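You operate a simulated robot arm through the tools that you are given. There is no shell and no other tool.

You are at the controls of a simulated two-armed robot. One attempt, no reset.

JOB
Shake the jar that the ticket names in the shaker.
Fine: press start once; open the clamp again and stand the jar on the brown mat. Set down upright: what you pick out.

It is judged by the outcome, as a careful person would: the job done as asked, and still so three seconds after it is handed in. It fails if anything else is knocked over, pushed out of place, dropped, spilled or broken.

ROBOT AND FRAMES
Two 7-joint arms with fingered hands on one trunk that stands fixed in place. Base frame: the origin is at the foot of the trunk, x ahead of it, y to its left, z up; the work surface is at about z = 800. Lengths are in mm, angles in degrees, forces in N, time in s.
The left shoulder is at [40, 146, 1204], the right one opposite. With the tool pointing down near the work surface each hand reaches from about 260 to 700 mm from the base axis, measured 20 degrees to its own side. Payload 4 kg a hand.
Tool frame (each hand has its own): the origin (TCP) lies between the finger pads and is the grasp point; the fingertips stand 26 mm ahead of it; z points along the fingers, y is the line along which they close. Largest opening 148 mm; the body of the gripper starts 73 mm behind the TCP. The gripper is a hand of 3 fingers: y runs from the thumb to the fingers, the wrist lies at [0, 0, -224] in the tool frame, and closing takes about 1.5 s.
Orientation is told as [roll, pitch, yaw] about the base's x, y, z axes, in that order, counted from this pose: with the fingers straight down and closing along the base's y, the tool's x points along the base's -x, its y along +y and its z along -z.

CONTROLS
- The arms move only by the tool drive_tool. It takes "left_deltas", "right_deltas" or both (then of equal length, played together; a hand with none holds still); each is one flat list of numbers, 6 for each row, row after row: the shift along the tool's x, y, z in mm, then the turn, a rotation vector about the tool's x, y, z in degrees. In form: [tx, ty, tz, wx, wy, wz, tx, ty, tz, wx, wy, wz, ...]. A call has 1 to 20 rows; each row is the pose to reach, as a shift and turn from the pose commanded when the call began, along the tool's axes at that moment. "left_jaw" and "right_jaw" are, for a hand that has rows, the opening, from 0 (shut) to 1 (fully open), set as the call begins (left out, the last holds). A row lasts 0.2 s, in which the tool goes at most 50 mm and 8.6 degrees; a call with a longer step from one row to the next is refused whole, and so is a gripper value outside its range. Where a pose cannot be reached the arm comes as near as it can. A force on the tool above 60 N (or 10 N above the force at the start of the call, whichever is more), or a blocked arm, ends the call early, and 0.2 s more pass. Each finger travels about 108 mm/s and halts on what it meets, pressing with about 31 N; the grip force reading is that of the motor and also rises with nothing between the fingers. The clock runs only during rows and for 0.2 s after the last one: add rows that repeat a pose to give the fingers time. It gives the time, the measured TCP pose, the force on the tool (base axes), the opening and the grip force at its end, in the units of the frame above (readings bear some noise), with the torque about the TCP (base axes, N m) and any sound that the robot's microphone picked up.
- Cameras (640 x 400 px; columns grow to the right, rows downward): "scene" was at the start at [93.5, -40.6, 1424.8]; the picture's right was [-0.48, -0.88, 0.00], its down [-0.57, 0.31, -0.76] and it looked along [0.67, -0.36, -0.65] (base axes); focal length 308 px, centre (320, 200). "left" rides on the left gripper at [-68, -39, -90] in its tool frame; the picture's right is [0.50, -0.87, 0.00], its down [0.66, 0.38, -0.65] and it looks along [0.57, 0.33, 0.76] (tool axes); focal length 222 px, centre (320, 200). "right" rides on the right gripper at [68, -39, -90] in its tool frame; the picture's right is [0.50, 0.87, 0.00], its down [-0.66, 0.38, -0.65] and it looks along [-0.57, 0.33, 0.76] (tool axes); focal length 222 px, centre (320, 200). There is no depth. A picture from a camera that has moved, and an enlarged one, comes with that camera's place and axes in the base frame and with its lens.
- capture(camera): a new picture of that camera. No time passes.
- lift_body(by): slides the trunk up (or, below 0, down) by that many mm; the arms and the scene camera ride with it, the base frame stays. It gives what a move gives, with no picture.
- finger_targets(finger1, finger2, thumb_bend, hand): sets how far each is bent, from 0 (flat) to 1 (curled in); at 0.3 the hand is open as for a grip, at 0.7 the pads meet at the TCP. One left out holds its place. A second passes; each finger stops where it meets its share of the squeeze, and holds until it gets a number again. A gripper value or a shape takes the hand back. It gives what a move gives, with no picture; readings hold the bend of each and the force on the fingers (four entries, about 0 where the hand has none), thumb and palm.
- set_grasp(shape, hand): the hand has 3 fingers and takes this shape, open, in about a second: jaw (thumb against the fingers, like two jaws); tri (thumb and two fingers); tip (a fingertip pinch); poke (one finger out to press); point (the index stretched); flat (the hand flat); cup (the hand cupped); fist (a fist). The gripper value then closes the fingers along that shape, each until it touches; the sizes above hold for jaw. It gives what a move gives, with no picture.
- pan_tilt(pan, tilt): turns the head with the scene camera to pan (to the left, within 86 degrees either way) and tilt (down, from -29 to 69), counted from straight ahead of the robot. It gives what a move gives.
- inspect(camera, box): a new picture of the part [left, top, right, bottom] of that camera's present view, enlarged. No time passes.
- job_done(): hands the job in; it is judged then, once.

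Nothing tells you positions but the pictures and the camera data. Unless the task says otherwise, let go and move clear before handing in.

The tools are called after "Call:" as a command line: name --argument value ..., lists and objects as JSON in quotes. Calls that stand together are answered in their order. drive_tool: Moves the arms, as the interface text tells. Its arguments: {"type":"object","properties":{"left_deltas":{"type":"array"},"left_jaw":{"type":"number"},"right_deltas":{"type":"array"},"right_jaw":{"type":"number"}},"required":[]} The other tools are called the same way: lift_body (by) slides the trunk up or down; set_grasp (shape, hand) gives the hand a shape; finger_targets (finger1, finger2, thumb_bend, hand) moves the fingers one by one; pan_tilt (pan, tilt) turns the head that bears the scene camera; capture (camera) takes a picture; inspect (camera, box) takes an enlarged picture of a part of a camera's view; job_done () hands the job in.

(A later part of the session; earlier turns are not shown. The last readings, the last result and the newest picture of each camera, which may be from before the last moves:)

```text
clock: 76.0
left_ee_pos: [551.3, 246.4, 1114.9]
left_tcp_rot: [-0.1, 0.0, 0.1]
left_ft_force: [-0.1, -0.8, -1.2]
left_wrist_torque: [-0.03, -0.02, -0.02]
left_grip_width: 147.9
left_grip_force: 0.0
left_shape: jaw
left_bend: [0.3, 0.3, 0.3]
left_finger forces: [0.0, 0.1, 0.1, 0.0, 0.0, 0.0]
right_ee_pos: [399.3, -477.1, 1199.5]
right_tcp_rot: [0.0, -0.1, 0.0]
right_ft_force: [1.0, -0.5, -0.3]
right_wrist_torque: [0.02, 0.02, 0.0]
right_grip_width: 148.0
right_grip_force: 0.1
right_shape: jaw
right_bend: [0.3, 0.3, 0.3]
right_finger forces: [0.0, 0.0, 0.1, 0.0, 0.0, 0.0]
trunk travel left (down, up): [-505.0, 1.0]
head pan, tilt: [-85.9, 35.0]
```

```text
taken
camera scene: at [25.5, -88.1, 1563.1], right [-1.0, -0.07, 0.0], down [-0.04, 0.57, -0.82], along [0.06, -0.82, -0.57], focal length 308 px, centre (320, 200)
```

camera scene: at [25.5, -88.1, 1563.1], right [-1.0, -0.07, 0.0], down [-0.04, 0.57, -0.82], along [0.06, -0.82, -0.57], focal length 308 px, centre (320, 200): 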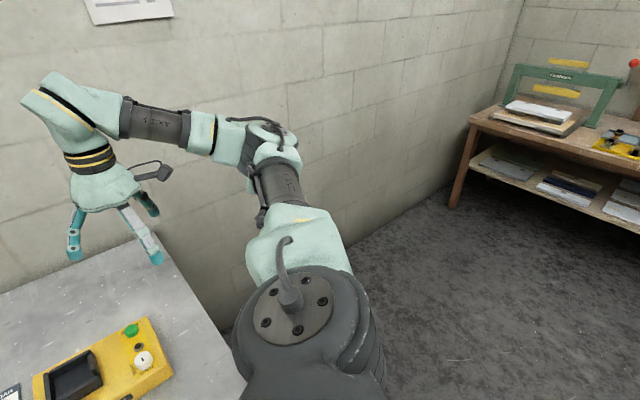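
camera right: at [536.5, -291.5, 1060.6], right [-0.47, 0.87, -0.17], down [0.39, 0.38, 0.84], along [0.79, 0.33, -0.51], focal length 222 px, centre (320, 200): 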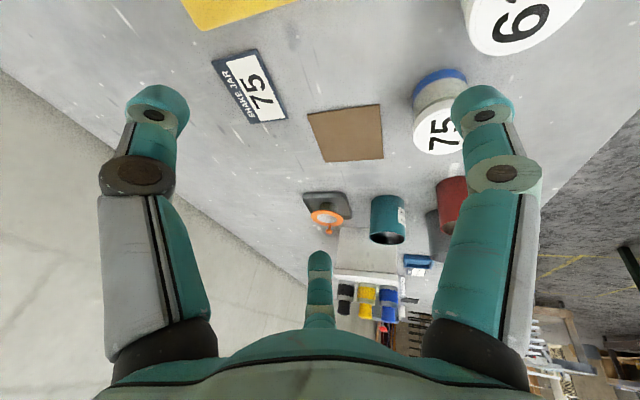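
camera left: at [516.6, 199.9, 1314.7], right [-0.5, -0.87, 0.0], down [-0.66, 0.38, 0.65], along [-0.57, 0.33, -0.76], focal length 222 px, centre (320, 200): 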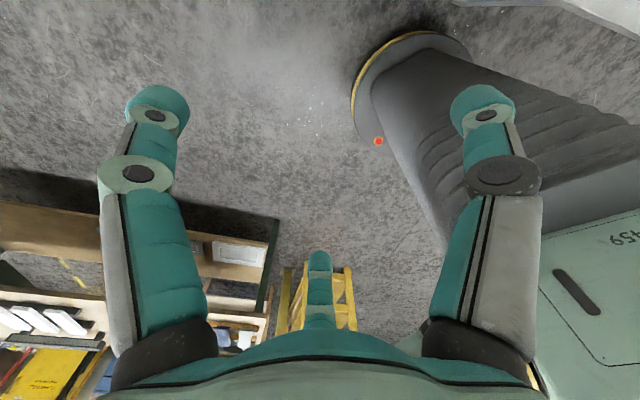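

The shoulder cap now faces up and the elbow sits lower, so the posture is unflipped. I'll lower the trunk to a working height and then test the reach above the jar again.

Call:
drive_tool --left_deltas '[15, 15, -20, 0, 0, 0, 30, 30, -40, 0, 0, 0, 45, 45, -60, 0, 0, 0, 60, 60, -80, 0, 0, 0, 75, 75, -100, 0, 0, 0, 90, 90, -120, 0, 0, 0, 90, 90, -120, 0, 0, 0]'

Call:
lift_body --by -180

Call:
pan_tilt --pan -28.7 --tilt 40.5

Call:
capture --camera "scene"

```text
clock: 77.6
left_ee_pos: [460.5, 338.2, 1237.2]
left_tcp_rot: [0.0, 0.0, 0.1]
left_ft_force: [-0.5, -0.5, 0.0]
left_wrist_torque: [-0.03, 0.01, -0.04]
left_grip_width: 148.0
left_grip_force: 0.1
left_shape: jaw
left_bend: [0.3, 0.3, 0.3]
left_finger forces: [0.0, 0.0, 0.1, 0.1, 0.0, 0.0]
right_ee_pos: [398.4, -478.0, 1199.1]
right_tcp_rot: [0.0, -0.1, 0.0]
right_ft_force: [-0.4, -0.3, 0.3]
right_wrist_torque: [0.02, -0.01, -0.01]
right_grip_width: 147.9
right_grip_force: 0.0
right_shape: jaw
right_bend: [0.3, 0.3, 0.3]
right_finger forces: [0.0, 0.0, 0.1, 0.0, 0.0, 0.0]
trunk travel left (down, up): [-505.0, 1.0]
head pan, tilt: [-85.9, 35.0]
```

```text
clock: 79.6
left_ee_pos: [461.3, 339.4, 1056.7]
left_tcp_rot: [0.0, 0.0, 0.1]
left_ft_force: [-0.5, 1.1, 0.5]
left_wrist_torque: [0.0, -0.01, 0.02]
left_grip_width: 147.9
left_grip_force: 0.1
left_shape: jaw
left_bend: [0.3, 0.3, 0.3]
left_finger forces: [0.0, 0.1, 0.0, 0.0, 0.1, 0.0]
right_ee_pos: [398.1, -477.1, 1018.7]
right_tcp_rot: [0.0, -0.1, 0.0]
right_ft_force: [0.0, -0.7, 0.0]
right_wrist_torque: [0.0, -0.01, -0.04]
right_grip_width: 147.8
right_grip_force: 0.2
right_shape: jaw
right_bend: [0.3, 0.3, 0.3]
right_finger forces: [0.0, 0.1, 0.0, 0.0, 0.0, 0.1]
trunk travel left (down, up): [-325.0, 181.0]
head pan, tilt: [-85.9, 35.0]
```

```text
clock: 80.9
left_ee_pos: [462.4, 339.7, 1056.9]
left_tcp_rot: [0.0, 0.0, 0.2]
left_ft_force: [0.5, -0.8, -0.4]
left_wrist_torque: [0.0, 0.0, -0.03]
left_grip_width: 147.9
left_grip_force: 0.0
left_shape: jaw
left_bend: [0.3, 0.3, 0.3]
left_finger forces: [0.0, 0.1, 0.0, 0.0, 0.1, 0.0]
right_ee_pos: [398.6, -477.4, 1018.2]
right_tcp_rot: [-0.1, -0.1, 0.0]
right_ft_force: [-0.8, 0.4, -0.4]
right_wrist_torque: [-0.03, 0.0, -0.02]
right_grip_width: 147.8
right_grip_force: 0.0
right_shape: jaw
right_bend: [0.3, 0.3, 0.3]
right_finger forces: [0.0, 0.1, 0.0, 0.0, 0.0, 0.1]
trunk travel left (down, up): [-325.0, 181.0]
head pan, tilt: [-28.7, 40.5]
```

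```text
taken
camera scene: at [93.5, -40.6, 1374.9], right [-0.48, -0.88, 0.0], down [-0.57, 0.31, -0.76], along [0.67, -0.37, -0.65], focal length 308 px, centre (320, 200)
```

scene: 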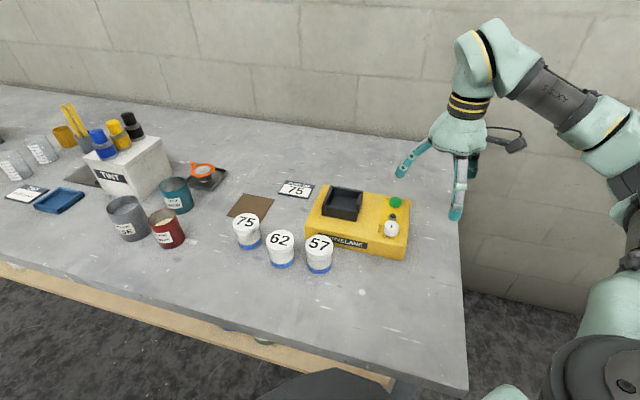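

All objects are untouched. Now I'll move to a point above jar 75 with the hand straight down.

Call:
drive_tool --right_deltas '[-23, 34, 6, 0, 0, 0, -46, 68, 12, 0, 0, 0, -69, 102, 17, 0, 0, 0, -92, 136, 23, 0, 0, 0, -115, 170, 29, 0, 0, 0, -138, 204, 35, 0, 0, 0, -161, 238, 41, 0, 0, 0, -184, 272, 46, 0, 0, 0, -207, 306, 52, 0, 0, 0, -230, 340, 58, 0, 0, 0, -230, 340, 58, 0, 0, 0]'

Call:
capture --camera "scene"

Call:
capture --camera "right"

```text
clock: 83.3
left_ee_pos: [461.0, 338.8, 1056.5]
left_tcp_rot: [0.0, -0.1, 0.1]
left_ft_force: [-0.7, -0.6, -0.7]
left_wrist_torque: [0.0, 0.0, 0.0]
left_grip_width: 147.7
left_grip_force: 0.0
left_shape: jaw
left_bend: [0.3, 0.3, 0.3]
left_finger forces: [0.0, 0.0, 0.0, 0.1, 0.0, 0.1]
right_ee_pos: [629.0, -137.7, 959.6]
right_tcp_rot: [0.1, -0.1, -0.1]
right_ft_force: [-0.1, 0.1, 0.1]
right_wrist_torque: [0.03, -0.03, -0.01]
right_grip_width: 148.0
right_grip_force: 0.0
right_shape: jaw
right_bend: [0.3, 0.3, 0.3]
right_finger forces: [0.0, 0.1, 0.0, 0.0, 0.1, 0.0]
trunk travel left (down, up): [-325.0, 181.0]
head pan, tilt: [-28.7, 40.5]
```

```text
taken
camera scene: at [93.2, -41.4, 1374.9], right [-0.48, -0.88, 0.0], down [-0.57, 0.31, -0.76], along [0.67, -0.36, -0.65], focal length 308 px, centre (320, 200)
```

scene: 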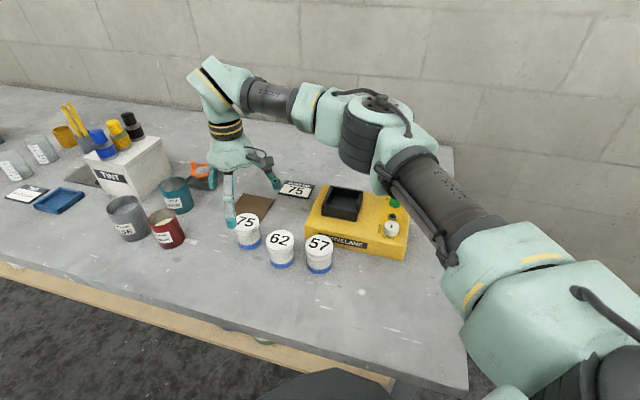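

```text
taken
camera right: at [561.2, -177.2, 1050.3], right [-0.5, 0.87, 0.0], down [0.65, 0.38, 0.66], along [0.57, 0.33, -0.76], focal length 222 px, centre (320, 200)
```

right: 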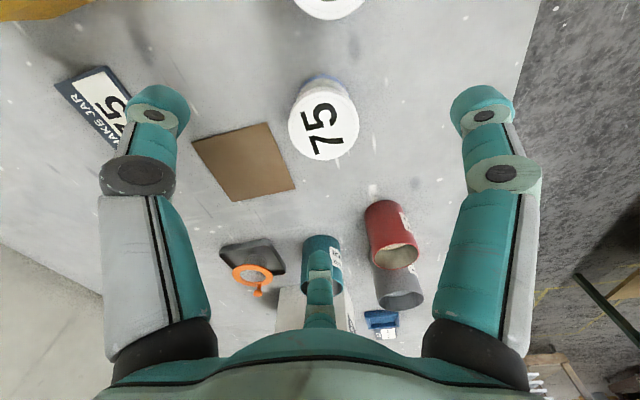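

The arm now reaches straight above jar 75. I'll zoom in to measure the jar and mat from here.

Call:
inspect --camera "right" --box '[180, 60, 372, 210]'

Call:
inspect --camera "scene" --box '[200, 170, 300, 260]'

```text
2.67 times, centred on (276, 135) of right
camera zoom: at [561.2, -177.2, 1050.3], right [-0.5, 0.87, 0.0], down [0.65, 0.38, 0.66], along [0.57, 0.33, -0.76], focal length 592 px, centre (437, 373)
```

zoom: 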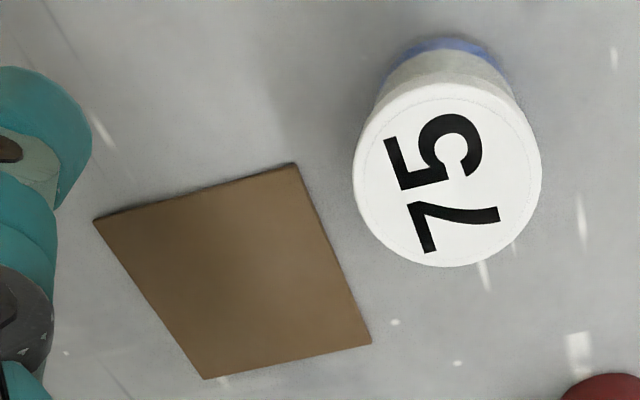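

```text
4.44 times, centred on (250, 215) of scene
camera zoom: at [93.2, -41.4, 1374.9], right [-0.48, -0.88, 0.0], down [-0.57, 0.31, -0.76], along [0.67, -0.36, -0.65], focal length 1370 px, centre (631, 133)
```

zoom: 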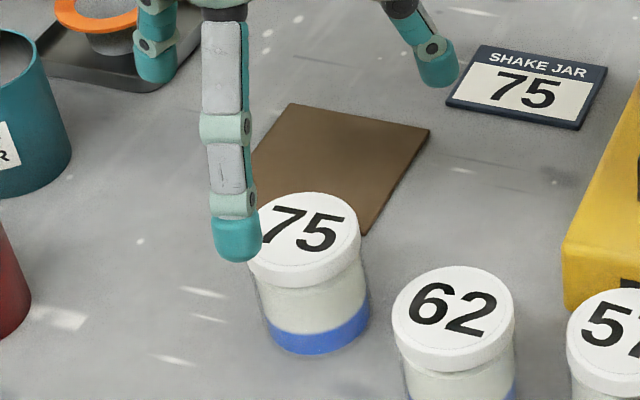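

Jar 75 is centred near (625, -137) with its lid top near z = 870. I'll set a moderate opening, line up, and come down to just above the lid for a check.

Call:
drive_tool --right_deltas '[4, 1, 0, 0, 0, 0, 4, 1, 20, 0, 0, 0, 4, 1, 40, 0, 0, 0, 4, 1, 55, 0, 0, 0, 4, 1, 55, 0, 0, 0]' --right_jaw 0.65

Call:
capture --camera "right"

Call:
inspect --camera "scene" --box '[180, 150, 320, 270]'

```text
clock: 84.5
left_ee_pos: [463.0, 339.1, 1056.4]
left_tcp_rot: [0.0, 0.0, 0.1]
left_ft_force: [0.9, 0.2, 0.8]
left_wrist_torque: [0.0, 0.02, 0.05]
left_grip_width: 147.8
left_grip_force: 0.0
left_shape: jaw
left_bend: [0.3, 0.3, 0.3]
left_finger forces: [0.0, 0.0, 0.1, 0.0, 0.0, 0.0]
right_ee_pos: [624.7, -135.2, 907.1]
right_tcp_rot: [0.1, -0.1, 0.0]
right_ft_force: [-0.3, -0.6, -0.3]
right_wrist_torque: [-0.01, 0.03, 0.05]
right_grip_width: 96.4
right_grip_force: 0.0
right_shape: jaw
right_bend: [0.3, 0.3, 0.7]
right_finger forces: [0.0, 0.1, 0.0, 0.0, 0.0, 0.1]
trunk travel left (down, up): [-325.0, 181.0]
head pan, tilt: [-28.7, 40.5]
```

```text
taken
camera right: at [557.2, -174.4, 997.4], right [-0.5, 0.87, 0.0], down [0.65, 0.38, 0.66], along [0.57, 0.33, -0.76], focal length 222 px, centre (320, 200)
```

right: 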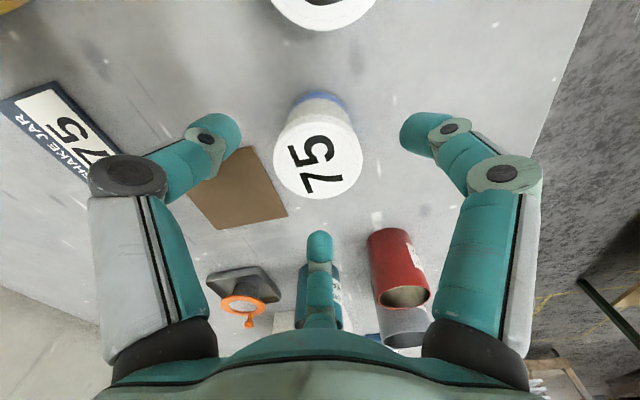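

```text
3.33 times, centred on (250, 210) of scene
camera zoom: at [93.6, -40.4, 1374.9], right [-0.48, -0.88, 0.0], down [-0.57, 0.31, -0.76], along [0.67, -0.36, -0.65], focal length 1027 px, centre (553, 167)
```

zoom: 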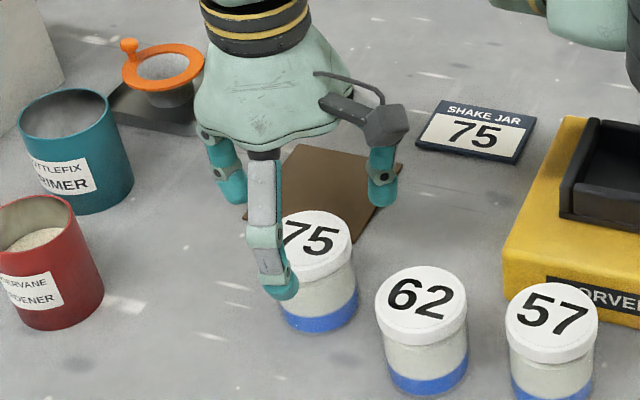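

The fingers straddle the jar. I'll zoom in once more to check centring before descending.

Call:
inspect --camera "right" --box '[240, 80, 400, 220]'

```text
2.86 times, centred on (320, 150) of right
camera zoom: at [557.2, -174.4, 997.4], right [-0.5, 0.87, 0.0], down [0.65, 0.38, 0.66], along [0.57, 0.33, -0.76], focal length 635 px, centre (320, 343)
```

zoom: 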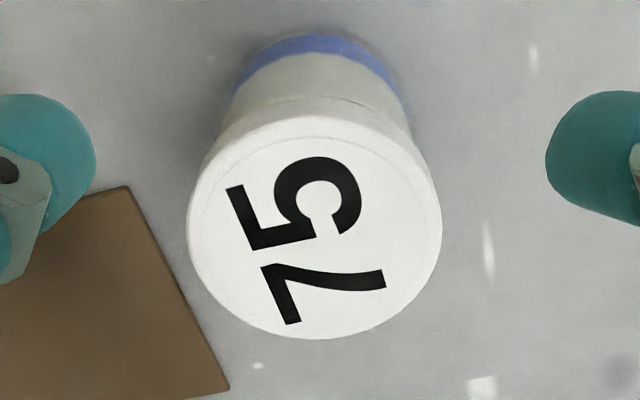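

Centring is good to a couple of millimetres. I'll descend so that the fingertips sit just under the lid, then close on the jar.

Call:
drive_tool --right_deltas '[0, -1, 14, 0, 0, 0, 0, -1, 28, 0, 0, 0, 0, -1, 40, 0, 0, 0, 0, -1, 40, 0, 0, 0]'

Call:
drive_tool --right_deltas '[0, 0, 0, 0, 0, 0, 0, 0, 0, 0, 0, 0, 0, 0, 0, 0, 0, 0, 0, 0, 0, 0, 0, 0, 0, 0, 0, 0, 0, 0, 0, 0, 0, 0, 0, 0, 0, 0, 0, 0, 0, 0, 0, 0, 0, 0, 0, 0]' --right_jaw 0.1

Call:
capture --camera "right"

Call:
inspect --camera "scene" --box '[180, 150, 320, 270]'

```text
clock: 85.5
left_ee_pos: [461.2, 338.6, 1057.1]
left_tcp_rot: [0.0, -0.1, 0.1]
left_ft_force: [0.2, 0.2, -0.4]
left_wrist_torque: [0.05, 0.01, -0.01]
left_grip_width: 147.9
left_grip_force: 0.0
left_shape: jaw
left_bend: [0.3, 0.3, 0.3]
left_finger forces: [0.0, 0.1, 0.1, 0.1, 0.1, 0.0]
right_ee_pos: [623.9, -137.3, 867.6]
right_tcp_rot: [0.0, -0.1, 0.0]
right_ft_force: [0.1, 0.6, 0.6]
right_wrist_torque: [0.0, 0.01, 0.03]
right_grip_width: 96.6
right_grip_force: 0.0
right_shape: jaw
right_bend: [0.3, 0.3, 0.7]
right_finger forces: [0.1, 0.0, 0.0, 0.0, 0.1, 0.0]
trunk travel left (down, up): [-325.0, 181.0]
head pan, tilt: [-28.7, 40.5]
```

```text
clock: 87.3
left_ee_pos: [461.6, 339.4, 1056.7]
left_tcp_rot: [0.0, 0.0, 0.1]
left_ft_force: [0.2, 0.0, 0.0]
left_wrist_torque: [0.0, 0.03, 0.03]
left_grip_width: 148.0
left_grip_force: 0.1
left_shape: jaw
left_bend: [0.3, 0.3, 0.3]
left_finger forces: [0.0, 0.1, 0.0, 0.0, 0.1, 0.1]
right_ee_pos: [623.9, -137.6, 867.4]
right_tcp_rot: [0.0, -0.1, 0.1]
right_ft_force: [0.2, 0.5, 0.0]
right_wrist_torque: [0.02, 0.0, -0.03]
right_grip_width: 51.8
right_grip_force: 30.8
right_shape: jaw
right_bend: [0.77, 0.77, 0.7]
right_finger forces: [28.4, 27.5, 0.1, 0.1, 28.1, 0.0]
trunk travel left (down, up): [-325.0, 181.0]
head pan, tilt: [-28.7, 40.5]
```

```text
taken
camera right: at [556.6, -177.4, 958.0], right [-0.5, 0.87, 0.0], down [0.65, 0.38, 0.66], along [0.57, 0.33, -0.76], focal length 222 px, centre (320, 200)
```

right: 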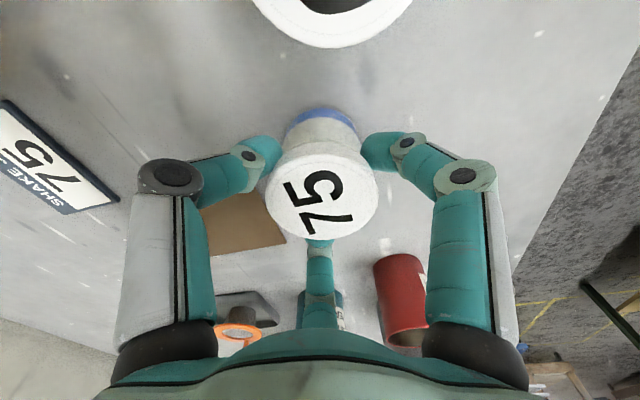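

```text
3.33 times, centred on (250, 210) of scene
camera zoom: at [93.9, -40.4, 1374.9], right [-0.48, -0.88, 0.0], down [-0.57, 0.31, -0.76], along [0.67, -0.36, -0.65], focal length 1027 px, centre (553, 167)
```

zoom: 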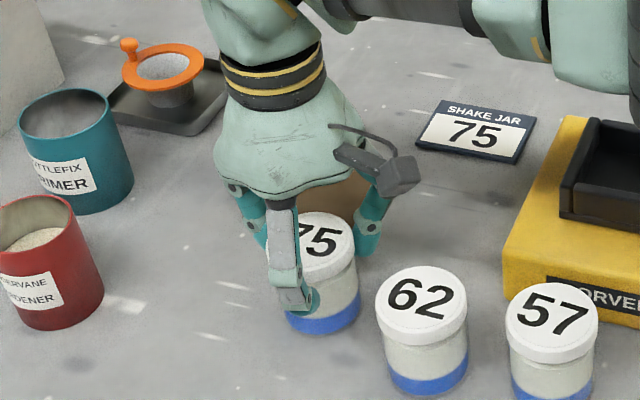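

The grip is firm on all three fingers and the jar stands straight. I'll lift it and carry it over to a point above the cradle.

Call:
drive_tool --right_deltas '[0, 0, -15, 0, 0, 0, 0, 0, -40, 0, 0, 0, 0, 0, -75, 0, 0, 0, 0, 0, -110, 0, 0, 0, 0, 0, -125, 0, 0, 0, 8, -36, -125, 0, 0, 0, 16, -70, -125, 0, 0, 0, 24, -105, -125, 0, 0, 0, 32, -140, -125, 0, 0, 0, 40, -175, -125, 0, 0, 0, 47, -207, -125, 0, 0, 0, 53, -233, -125, 0, 0, 0, 53, -233, -125, 0, 0, 0]'

Call:
capture --camera "right"

Call:
capture --camera "scene"

```text
clock: 90.1
left_ee_pos: [462.7, 338.9, 1055.7]
left_tcp_rot: [-0.1, 0.0, 0.1]
left_ft_force: [0.1, -0.5, -0.6]
left_wrist_torque: [0.0, -0.03, 0.01]
left_grip_width: 147.9
left_grip_force: 0.2
left_shape: jaw
left_bend: [0.3, 0.3, 0.3]
left_finger forces: [0.0, 0.1, 0.1, 0.0, 0.0, 0.0]
right_ee_pos: [572.8, -369.0, 989.7]
right_tcp_rot: [0.1, 0.0, 0.0]
right_ft_force: [0.5, -0.5, -1.5]
right_wrist_torque: [-0.03, -0.03, -0.03]
right_grip_width: 51.5
right_grip_force: 31.4
right_shape: jaw
right_bend: [0.77, 0.77, 0.7]
right_finger forces: [28.3, 27.6, 0.1, 0.0, 28.1, 0.1]
trunk travel left (down, up): [-325.0, 181.0]
head pan, tilt: [-28.7, 40.5]
```

```text
taken
camera right: at [505.3, -408.8, 1079.9], right [-0.5, 0.87, 0.0], down [0.65, 0.38, 0.65], along [0.57, 0.33, -0.76], focal length 222 px, centre (320, 200)
```

right: 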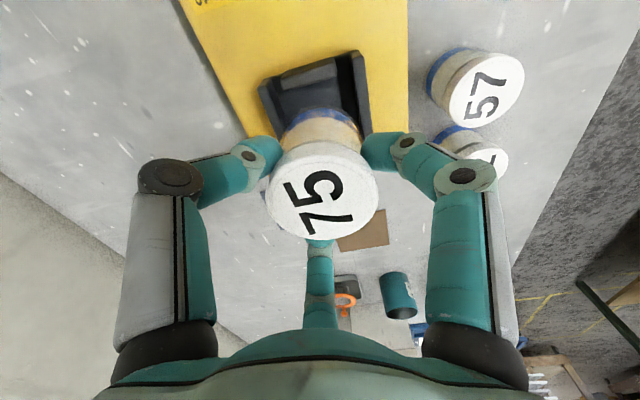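

```text
taken
camera scene: at [94.0, -40.1, 1374.9], right [-0.48, -0.88, 0.0], down [-0.57, 0.31, -0.76], along [0.67, -0.36, -0.65], focal length 308 px, centre (320, 200)
```

scene: 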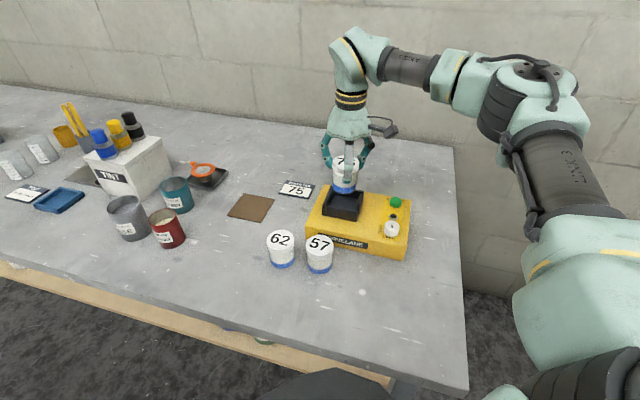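

The jar is held over the cradle. I'll zoom in from the scene camera to check the alignment before lowering.

Call:
inspect --camera "scene" --box '[300, 140, 396, 230]'

Call:
inspect --camera "right" --box '[230, 30, 410, 180]'

```text
4.44 times, centred on (348, 185) of scene
camera zoom: at [94.0, -40.1, 1374.9], right [-0.48, -0.88, 0.0], down [-0.57, 0.31, -0.76], along [0.67, -0.36, -0.65], focal length 1370 px, centre (196, 267)
```

zoom: 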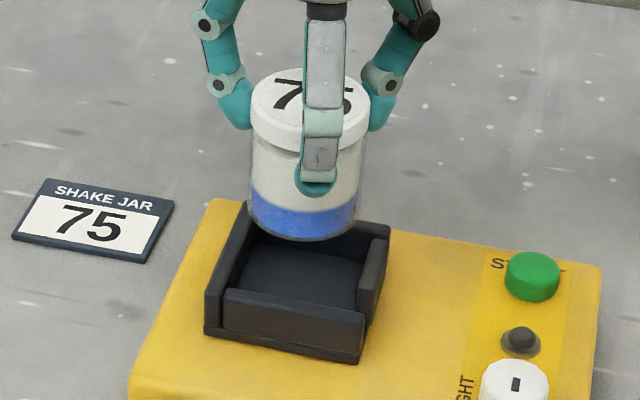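

```text
2.67 times, centred on (320, 105) of right
camera zoom: at [505.3, -408.8, 1079.9], right [-0.5, 0.87, 0.0], down [0.65, 0.38, 0.65], along [0.57, 0.33, -0.76], focal length 592 px, centre (320, 453)
```

zoom: 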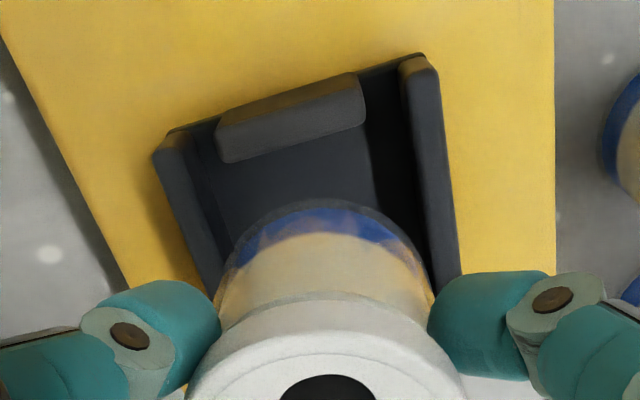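

By my measurements the clear space in the cradle is centred at about (573, -367), and the hand is within 2 mm of that. I'll lower until the jar bottom is just above the walls and check again.

Call:
drive_tool --right_deltas '[0, 1.5, 10, 0, 0, 0, 0, 1.5, 20, 0, 0, 0, 0, 1.5, 28, 0, 0, 0, 0, 1.5, 28, 0, 0, 0]'

Call:
inspect --camera "scene" --box '[300, 160, 380, 230]'

Call:
inspect --camera "right" --box '[230, 30, 410, 180]'

```text
clock: 91.1
left_ee_pos: [463.4, 338.6, 1056.8]
left_tcp_rot: [0.0, 0.0, 0.1]
left_ft_force: [-0.6, -0.3, 0.7]
left_wrist_torque: [0.02, 0.02, 0.0]
left_grip_width: 148.1
left_grip_force: 0.0
left_shape: jaw
left_bend: [0.3, 0.3, 0.3]
left_finger forces: [0.0, 0.1, 0.0, 0.0, 0.0, 0.0]
right_ee_pos: [571.3, -369.5, 963.2]
right_tcp_rot: [0.1, -0.1, 0.0]
right_ft_force: [0.5, 0.3, -1.6]
right_wrist_torque: [0.02, 0.0, 0.0]
right_grip_width: 51.6
right_grip_force: 30.9
right_shape: jaw
right_bend: [0.77, 0.77, 0.7]
right_finger forces: [28.3, 27.7, 0.1, 0.1, 28.0, 0.1]
trunk travel left (down, up): [-325.0, 181.0]
head pan, tilt: [-28.7, 40.5]
```

```text
5.71 times, centred on (340, 195) of scene
camera zoom: at [93.8, -40.5, 1374.9], right [-0.48, -0.88, 0.0], down [-0.57, 0.31, -0.76], along [0.67, -0.36, -0.65], focal length 1761 px, centre (206, 229)
```

zoom: 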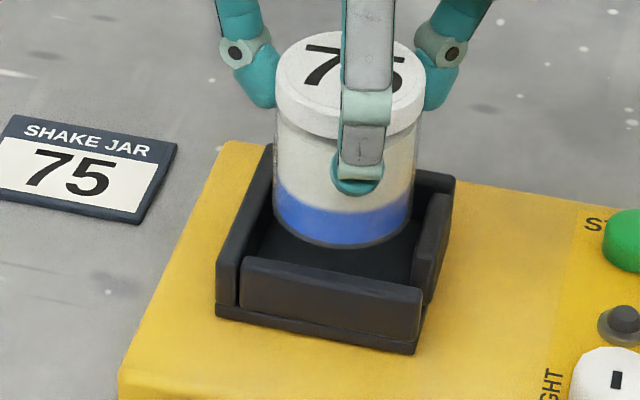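

```text
2.67 times, centred on (320, 105) of right
camera zoom: at [503.7, -408.8, 1052.8], right [-0.5, 0.87, 0.0], down [0.65, 0.38, 0.66], along [0.57, 0.33, -0.76], focal length 592 px, centre (320, 453)
```

zoom: 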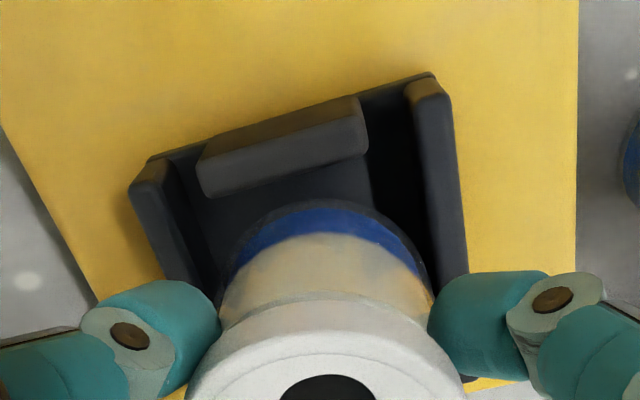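

The jar lines up inside the walls with a few millimetres to spare on each side. I'll lower it in stages and watch the force for the cradle floor.

Call:
drive_tool --right_deltas '[0, 0, 6, 0, 0, 0, 0, 0, 12, 0, 0, 0, 0, 0, 18, 0, 0, 0, 0, 0, 24, 0, 0, 0, 0, 0, 24, 0, 0, 0]'

Call:
inspect --camera "scene" --box '[300, 160, 380, 230]'

```text
clock: 92.3
left_ee_pos: [461.9, 338.2, 1055.2]
left_tcp_rot: [0.0, -0.1, 0.1]
left_ft_force: [0.8, -0.5, 0.2]
left_wrist_torque: [0.01, 0.01, 0.02]
left_grip_width: 148.2
left_grip_force: 0.0
left_shape: jaw
left_bend: [0.3, 0.3, 0.3]
left_finger forces: [0.1, 0.0, 0.0, 0.0, 0.1, 0.0]
right_ee_pos: [571.2, -369.6, 939.6]
right_tcp_rot: [0.0, 0.0, 0.0]
right_ft_force: [0.2, 0.0, -2.1]
right_wrist_torque: [-0.01, -0.04, 0.0]
right_grip_width: 52.0
right_grip_force: 31.1
right_shape: jaw
right_bend: [0.77, 0.77, 0.7]
right_finger forces: [28.3, 27.7, 0.0, 0.0, 28.1, 0.0]
trunk travel left (down, up): [-325.0, 181.0]
head pan, tilt: [-28.7, 40.5]
```

```text
5.71 times, centred on (340, 195) of scene
camera zoom: at [93.8, -40.5, 1374.9], right [-0.48, -0.88, 0.0], down [-0.57, 0.31, -0.76], along [0.67, -0.36, -0.65], focal length 1761 px, centre (206, 229)
```

zoom: 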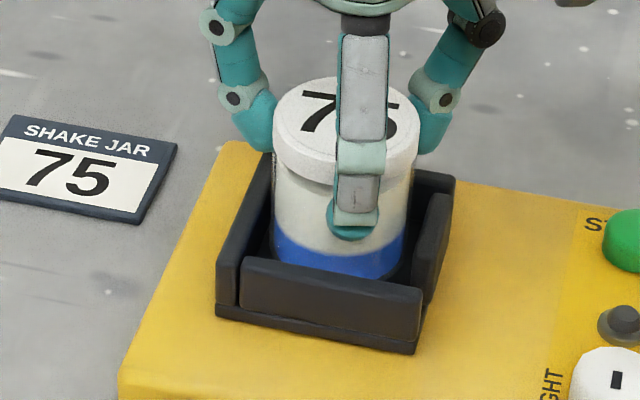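

The jar is inside the walls with no contact force yet. I'll lower it a few more millimetres at a time.

Call:
drive_tool --right_deltas '[0, 0, 3, 0, 0, 0, 0, 0, 6, 0, 0, 0, 0, 0, 6, 0, 0, 0]'

Call:
drive_tool --right_deltas '[0, 0, 2, 0, 0, 0, 0, 0, 3, 0, 0, 0, 0, 0, 3, 0, 0, 0]'

```text
clock: 93.1
left_ee_pos: [463.1, 338.1, 1056.6]
left_tcp_rot: [0.0, -0.1, 0.1]
left_ft_force: [0.2, 0.4, -0.3]
left_wrist_torque: [0.01, 0.01, -0.01]
left_grip_width: 147.9
left_grip_force: 0.0
left_shape: jaw
left_bend: [0.3, 0.3, 0.3]
left_finger forces: [0.0, 0.1, 0.0, 0.0, 0.0, 0.0]
right_ee_pos: [572.1, -370.5, 932.5]
right_tcp_rot: [0.0, -0.2, 0.0]
right_ft_force: [-0.1, -0.9, -1.4]
right_wrist_torque: [0.0, -0.02, 0.0]
right_grip_width: 51.9
right_grip_force: 30.9
right_shape: jaw
right_bend: [0.77, 0.77, 0.7]
right_finger forces: [28.3, 27.7, 0.0, 0.1, 28.1, 0.0]
trunk travel left (down, up): [-325.0, 181.0]
head pan, tilt: [-28.7, 40.5]
```

```text
clock: 93.9
left_ee_pos: [460.7, 339.0, 1057.7]
left_tcp_rot: [-0.1, 0.0, 0.2]
left_ft_force: [-0.2, -0.3, 0.2]
left_wrist_torque: [0.0, 0.0, 0.01]
left_grip_width: 147.8
left_grip_force: 0.0
left_shape: jaw
left_bend: [0.3, 0.3, 0.3]
left_finger forces: [0.1, 0.0, 0.0, 0.0, 0.0, 0.0]
right_ee_pos: [571.5, -371.0, 931.8]
right_tcp_rot: [0.0, -0.2, -0.1]
right_ft_force: [-1.0, -1.9, 8.4]
right_wrist_torque: [-0.07, 0.03, -0.02]
right_grip_width: 51.9
right_grip_force: 30.3
right_shape: jaw
right_bend: [0.77, 0.77, 0.7]
right_finger forces: [29.2, 28.1, 0.0, 0.1, 30.0, 0.1]
trunk travel left (down, up): [-325.0, 181.0]
head pan, tilt: [-28.7, 40.5]
```

The jar is seated: the upward force rose to 8 N at TCP z = 932. I'll open the hand and lift straight away.

Call:
drive_tool --right_deltas '[0, 0, -1, 0, 0, 0, 0, 0, -1, 0, 0, 0, 0, 0, -1, 0, 0, 0, 0, 0, -1, 0, 0, 0, 0, 0, -1, 0, 0, 0]' --right_jaw 0.6

Call:
drive_tool --right_deltas '[0, 0, -30, 0, 0, 0, 0, 0, -70, 0, 0, 0, 0, 0, -110, 0, 0, 0, 0, 0, -130, 0, 0, 0, 0, 0, -130, 0, 0, 0]'

Call:
inspect --camera "scene" --box '[290, 150, 420, 260]'

Call:
capture --camera "right"

```text
clock: 95.1
left_ee_pos: [462.4, 338.9, 1056.6]
left_tcp_rot: [0.0, 0.0, 0.2]
left_ft_force: [0.3, 0.2, 0.4]
left_wrist_torque: [0.01, 0.0, -0.01]
left_grip_width: 147.8
left_grip_force: 0.1
left_shape: jaw
left_bend: [0.3, 0.3, 0.3]
left_finger forces: [0.1, 0.1, 0.0, 0.1, 0.0, 0.0]
right_ee_pos: [571.8, -370.1, 931.4]
right_tcp_rot: [0.0, -0.1, 0.0]
right_ft_force: [0.0, -0.5, 0.4]
right_wrist_torque: [0.0, 0.0, 0.01]
right_grip_width: 88.0
right_grip_force: 0.1
right_shape: jaw
right_bend: [0.32, 0.32, 0.7]
right_finger forces: [0.0, 0.1, 0.0, 0.0, 0.0, 0.0]
trunk travel left (down, up): [-325.0, 181.0]
head pan, tilt: [-28.7, 40.5]
```

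```text
clock: 96.3
left_ee_pos: [461.8, 339.0, 1055.8]
left_tcp_rot: [0.0, 0.0, 0.0]
left_ft_force: [0.5, 0.3, -0.6]
left_wrist_torque: [-0.03, 0.0, -0.01]
left_grip_width: 148.1
left_grip_force: 0.0
left_shape: jaw
left_bend: [0.3, 0.3, 0.3]
left_finger forces: [0.0, 0.0, 0.1, 0.1, 0.1, 0.0]
right_ee_pos: [568.9, -370.3, 1061.5]
right_tcp_rot: [0.1, -0.2, -0.1]
right_ft_force: [0.1, 0.0, 0.1]
right_wrist_torque: [0.0, -0.02, -0.03]
right_grip_width: 88.0
right_grip_force: 0.1
right_shape: jaw
right_bend: [0.32, 0.32, 0.7]
right_finger forces: [0.0, 0.0, 0.0, 0.0, 0.0, 0.0]
trunk travel left (down, up): [-325.0, 181.0]
head pan, tilt: [-28.7, 40.5]
```

```text
3.64 times, centred on (355, 205) of scene
camera zoom: at [93.8, -40.6, 1374.9], right [-0.48, -0.88, 0.0], down [-0.57, 0.31, -0.76], along [0.67, -0.36, -0.65], focal length 1121 px, centre (193, 182)
```

zoom: 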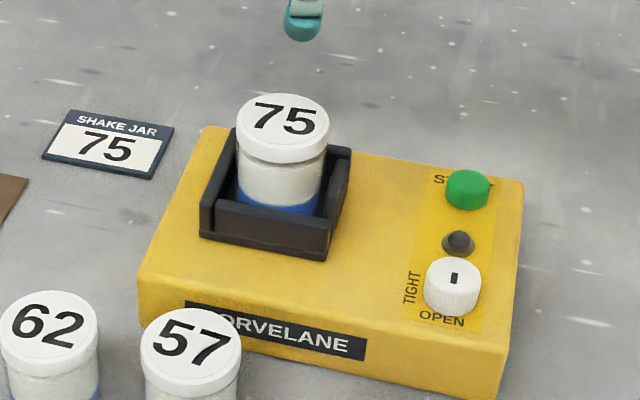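

```text
taken
camera right: at [502.3, -409.7, 1152.2], right [-0.5, 0.87, 0.0], down [0.66, 0.38, 0.65], along [0.57, 0.33, -0.76], focal length 222 px, centre (320, 200)
```

right: 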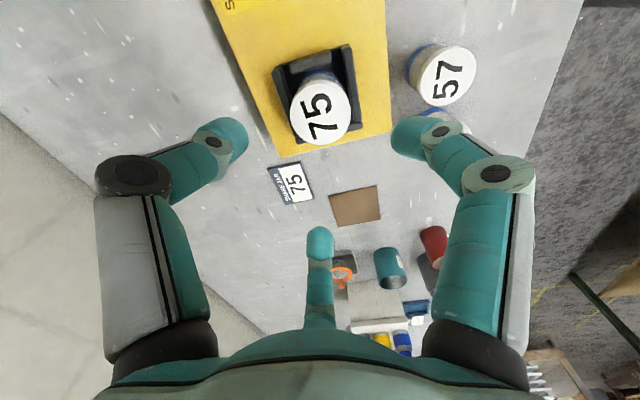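

The jar stands upright in the cradle and the knob still points at OPEN. The knob is centred near (448.5, -421) with its top near z = 876; I'll go above it, and yaw the hand to +90 degrees so that it can turn clockwise back to 0.

Call:
drive_tool --right_deltas '[12, -5, 0, 0, 0, -8.2, 24, -10, 0, 0, 0, -16.4, 36, -15, 6, 0, 0, -24.6, 48, -20, 12, 0, 0, -32.8, 60, -25, 18, 0, 0, -41, 72, -30, 24, 0, 0, -49.2, 84, -36, 30, 0, 0, -57.4, 96, -41, 36, 0, 0, -65.6, 108, -46, 42, 0, 0, -73.8, 120, -51, 48, 0, 0, -82, 120, -51, 55, 0, 0, -90, 120, -51, 55, 0, 0, -90]' --right_jaw 0.3

Call:
capture --camera "right"

Call:
capture --camera "scene"

```text
clock: 98.9
left_ee_pos: [462.1, 338.2, 1055.9]
left_tcp_rot: [0.1, 0.0, 0.0]
left_ft_force: [0.1, 0.1, 0.2]
left_wrist_torque: [0.01, -0.04, 0.04]
left_grip_width: 147.8
left_grip_force: 0.1
left_shape: jaw
left_bend: [0.3, 0.3, 0.3]
left_finger forces: [0.0, 0.1, 0.0, 0.0, 0.0, 0.1]
right_ee_pos: [450.5, -418.0, 1006.5]
right_tcp_rot: [-0.1, 0.0, 90.1]
right_ft_force: [-0.4, -0.3, 0.9]
right_wrist_torque: [0.02, 0.03, 0.0]
right_grip_width: 44.8
right_grip_force: 0.1
right_shape: jaw
right_bend: [0.77, 0.77, 0.7]
right_finger forces: [0.0, 0.1, 0.0, 0.0, 0.0, 0.0]
trunk travel left (down, up): [-325.0, 181.0]
head pan, tilt: [-28.7, 40.5]
```

```text
taken
camera right: at [489.8, -487.1, 1096.8], right [-0.87, -0.5, 0.0], down [-0.38, 0.65, 0.65], along [-0.33, 0.57, -0.76], focal length 222 px, centre (320, 200)
```

right: 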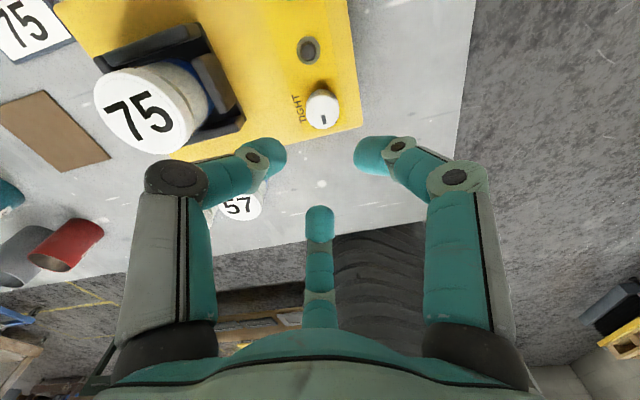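

```text
taken
camera scene: at [93.4, -40.5, 1374.9], right [-0.48, -0.88, 0.0], down [-0.57, 0.31, -0.76], along [0.67, -0.36, -0.65], focal length 308 px, centre (320, 200)
```

scene: 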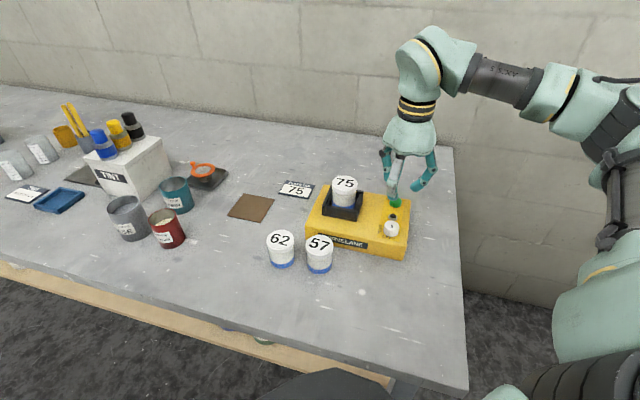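

Yaw +90 is reachable. I'll zoom in on the knob from this new side to pin down its centre.

Call:
inspect --camera "right" --box '[270, 20, 380, 140]'

Call:
inspect --camera "scene" --box '[365, 170, 425, 260]'

```text
3.33 times, centred on (325, 80) of right
camera zoom: at [489.8, -487.1, 1096.8], right [-0.87, -0.5, 0.0], down [-0.38, 0.65, 0.65], along [-0.33, 0.57, -0.76], focal length 740 px, centre (303, 600)
```

zoom: 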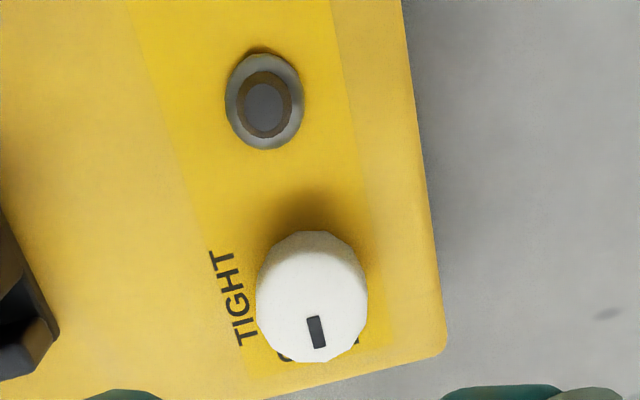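

```text
4.44 times, centred on (395, 215) of scene
camera zoom: at [93.4, -40.5, 1374.9], right [-0.48, -0.88, 0.0], down [-0.57, 0.31, -0.76], along [0.67, -0.36, -0.65], focal length 1370 px, centre (-13, 133)
```

zoom: 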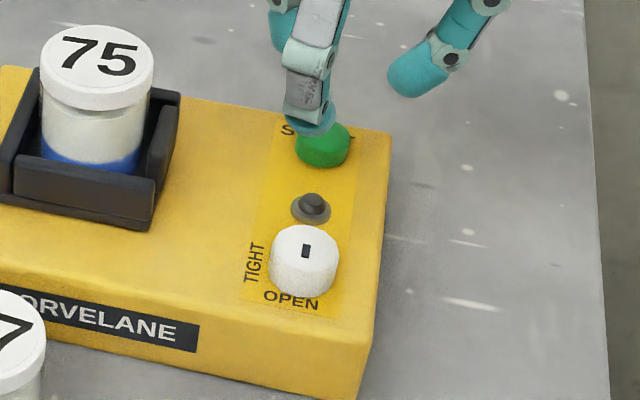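

The knob centre is at about (448.8, -421.3). I'll descend with the fingers around it, stopping a little above the shaker top.

Call:
drive_tool --right_deltas '[3, 2, 30, 0, 0, 0, 3, 2, 60, 0, 0, 0, 3, 2, 85, 0, 0, 0, 3, 2, 100, 0, 0, 0, 3, 2, 112, 0, 0, 0, 3, 2, 112, 0, 0, 0]'

Call:
capture --camera "right"

Call:
inspect --camera "scene" --box '[345, 170, 425, 260]'

```text
clock: 100.3
left_ee_pos: [462.2, 338.7, 1054.6]
left_tcp_rot: [0.0, 0.0, 0.2]
left_ft_force: [0.3, 0.3, -0.3]
left_wrist_torque: [0.01, 0.01, 0.04]
left_grip_width: 147.8
left_grip_force: 0.1
left_shape: jaw
left_bend: [0.3, 0.3, 0.3]
left_finger forces: [0.0, 0.1, 0.1, 0.0, 0.0, 0.1]
right_ee_pos: [450.1, -422.8, 894.2]
right_tcp_rot: [-0.1, 0.0, 90.0]
right_ft_force: [-0.4, -0.1, 0.1]
right_wrist_torque: [-0.04, -0.03, -0.01]
right_grip_width: 44.7
right_grip_force: 0.0
right_shape: jaw
right_bend: [0.77, 0.77, 0.7]
right_finger forces: [0.0, 0.0, 0.0, 0.1, 0.0, 0.0]
trunk travel left (down, up): [-325.0, 181.0]
head pan, tilt: [-28.7, 40.5]
```

```text
taken
camera right: at [487.9, -491.2, 984.1], right [-0.87, -0.5, 0.0], down [-0.38, 0.66, 0.65], along [-0.33, 0.57, -0.76], focal length 222 px, centre (320, 200)
```

right: 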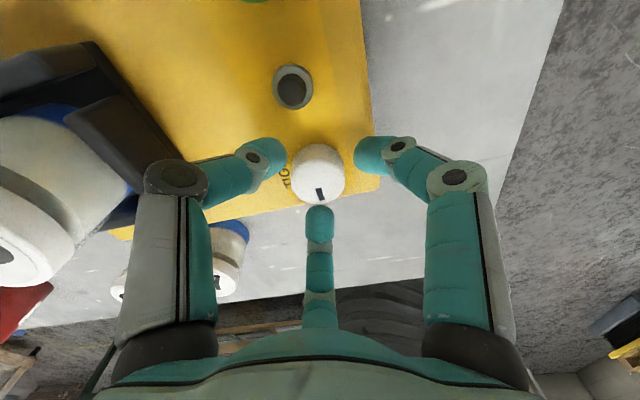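

```text
4.44 times, centred on (385, 215) of scene
camera zoom: at [93.5, -40.4, 1374.9], right [-0.48, -0.88, 0.0], down [-0.57, 0.31, -0.76], along [0.67, -0.36, -0.65], focal length 1370 px, centre (31, 133)
```

zoom: 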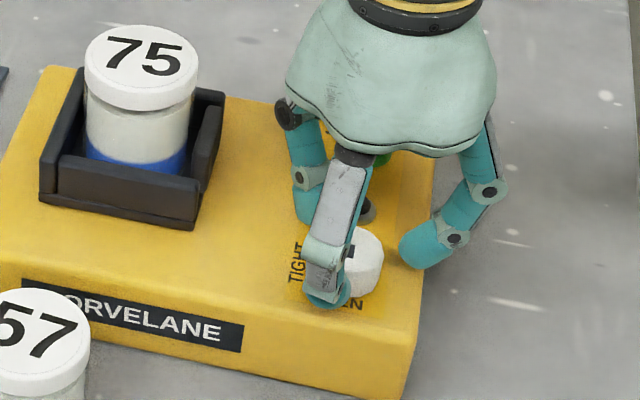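

The knob sits centrally between the three fingertips. I'll lower 5 mm more, then close gently on it.

Call:
drive_tool --right_deltas '[0, 0, 3, 0, 0, 0, 0, 0, 6, 0, 0, 0, 0, 0, 6, 0, 0, 0]'

Call:
drive_tool --right_deltas '[0, 0, 0, 0, 0, 0, 0, 0, 0, 0, 0, 0, 0, 0, 0, 0, 0, 0, 0, 0, 0, 0, 0, 0, 0, 0, 0, 0, 0, 0]' --right_jaw 0.0

Call:
capture --camera "right"

```text
clock: 101.1
left_ee_pos: [461.9, 338.5, 1056.8]
left_tcp_rot: [-0.1, 0.1, 0.1]
left_ft_force: [-0.6, 0.0, 1.4]
left_wrist_torque: [-0.01, 0.0, 0.0]
left_grip_width: 148.0
left_grip_force: 0.0
left_shape: jaw
left_bend: [0.3, 0.3, 0.3]
left_finger forces: [0.0, 0.0, 0.0, 0.0, 0.0, 0.0]
right_ee_pos: [448.3, -423.6, 889.2]
right_tcp_rot: [0.0, 0.0, 89.9]
right_ft_force: [-0.8, -0.2, -0.4]
right_wrist_torque: [0.0, 0.02, 0.01]
right_grip_width: 45.0
right_grip_force: 0.0
right_shape: jaw
right_bend: [0.77, 0.77, 0.7]
right_finger forces: [0.0, 0.0, 0.0, 0.1, 0.1, 0.0]
trunk travel left (down, up): [-325.0, 181.0]
head pan, tilt: [-28.7, 40.5]
```

```text
clock: 102.3
left_ee_pos: [462.1, 338.4, 1056.5]
left_tcp_rot: [-0.1, 0.0, 0.2]
left_ft_force: [-0.3, -0.7, -0.5]
left_wrist_torque: [0.03, 0.02, -0.01]
left_grip_width: 147.7
left_grip_force: 0.1
left_shape: jaw
left_bend: [0.3, 0.3, 0.3]
left_finger forces: [0.1, 0.0, 0.1, 0.0, 0.1, 0.1]
right_ee_pos: [449.4, -423.2, 889.1]
right_tcp_rot: [-0.1, -0.1, 90.1]
right_ft_force: [1.4, -2.2, -2.4]
right_wrist_torque: [0.02, -0.04, -0.05]
right_grip_width: 26.2
right_grip_force: 31.1
right_shape: jaw
right_bend: [0.74, 0.76, 0.7]
right_finger forces: [26.4, 27.8, 0.1, 0.1, 27.5, 0.1]
trunk travel left (down, up): [-325.0, 181.0]
head pan, tilt: [-28.7, 40.5]
```

```text
taken
camera right: at [488.1, -492.6, 979.5], right [-0.87, -0.5, 0.0], down [-0.38, 0.66, 0.65], along [-0.33, 0.57, -0.76], focal length 222 px, centre (320, 200)
```

right: 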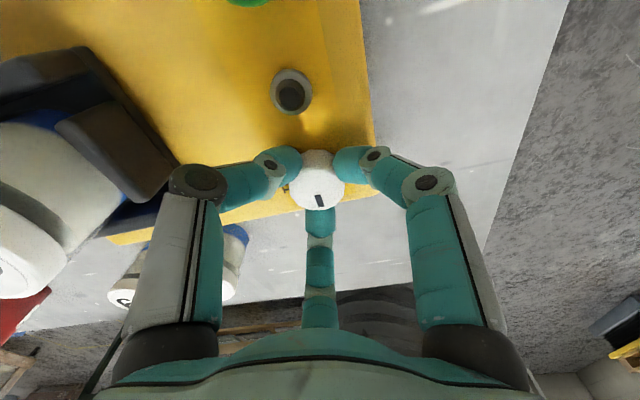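

The fingers grip the knob firmly. I'll turn it clockwise by 45 degrees and look.

Call:
drive_tool --right_deltas '[0, 0, 0, 0, 0, 7.5, 0, 0, 0, 0, 0, 15, 0, 0, 0, 0, 0, 22.5, 0, 0, 0, 0, 0, 30, 0, 0, 0, 0, 0, 37.5, 0, 0, 0, 0, 0, 45, 0, 0, 0, 0, 0, 45]'

Call:
capture --camera "right"

Call:
inspect --camera "scene" --box '[305, 160, 425, 260]'

```text
clock: 103.9
left_ee_pos: [460.1, 339.9, 1057.4]
left_tcp_rot: [0.0, 0.0, 0.1]
left_ft_force: [-0.2, 0.0, -0.2]
left_wrist_torque: [0.01, -0.04, 0.0]
left_grip_width: 147.8
left_grip_force: 0.0
left_shape: jaw
left_bend: [0.3, 0.3, 0.3]
left_finger forces: [0.0, 0.1, 0.1, 0.0, 0.1, 0.0]
right_ee_pos: [448.4, -423.6, 889.4]
right_tcp_rot: [0.1, -0.2, 44.9]
right_ft_force: [-9.3, -0.1, -0.3]
right_wrist_torque: [-0.03, 0.17, 0.06]
right_grip_width: 25.5
right_grip_force: 31.2
right_shape: jaw
right_bend: [0.74, 0.76, 0.7]
right_finger forces: [32.8, 27.5, 0.0, 0.0, 25.5, 0.0]
trunk travel left (down, up): [-325.0, 181.0]
head pan, tilt: [-28.7, 40.5]
```

```text
taken
camera right: at [427.9, -499.2, 979.2], right [-0.97, 0.26, 0.0], down [0.2, 0.73, 0.65], along [0.17, 0.63, -0.76], focal length 222 px, centre (320, 200)
```

right: 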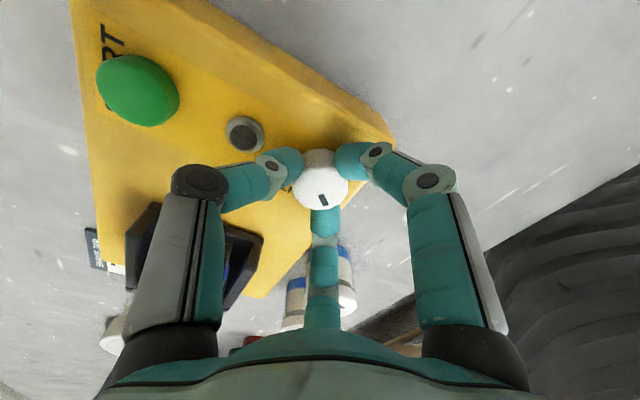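

```text
4.00 times, centred on (365, 210) of scene
camera zoom: at [92.1, -40.5, 1375.0], right [-0.48, -0.88, 0.0], down [-0.57, 0.31, -0.76], along [0.67, -0.36, -0.65], focal length 1233 px, centre (140, 160)
```

zoom: 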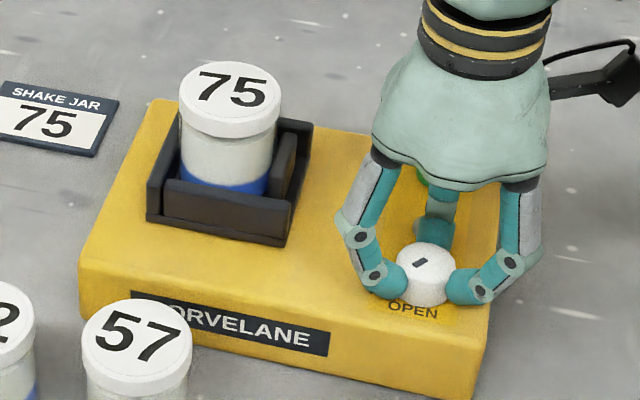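

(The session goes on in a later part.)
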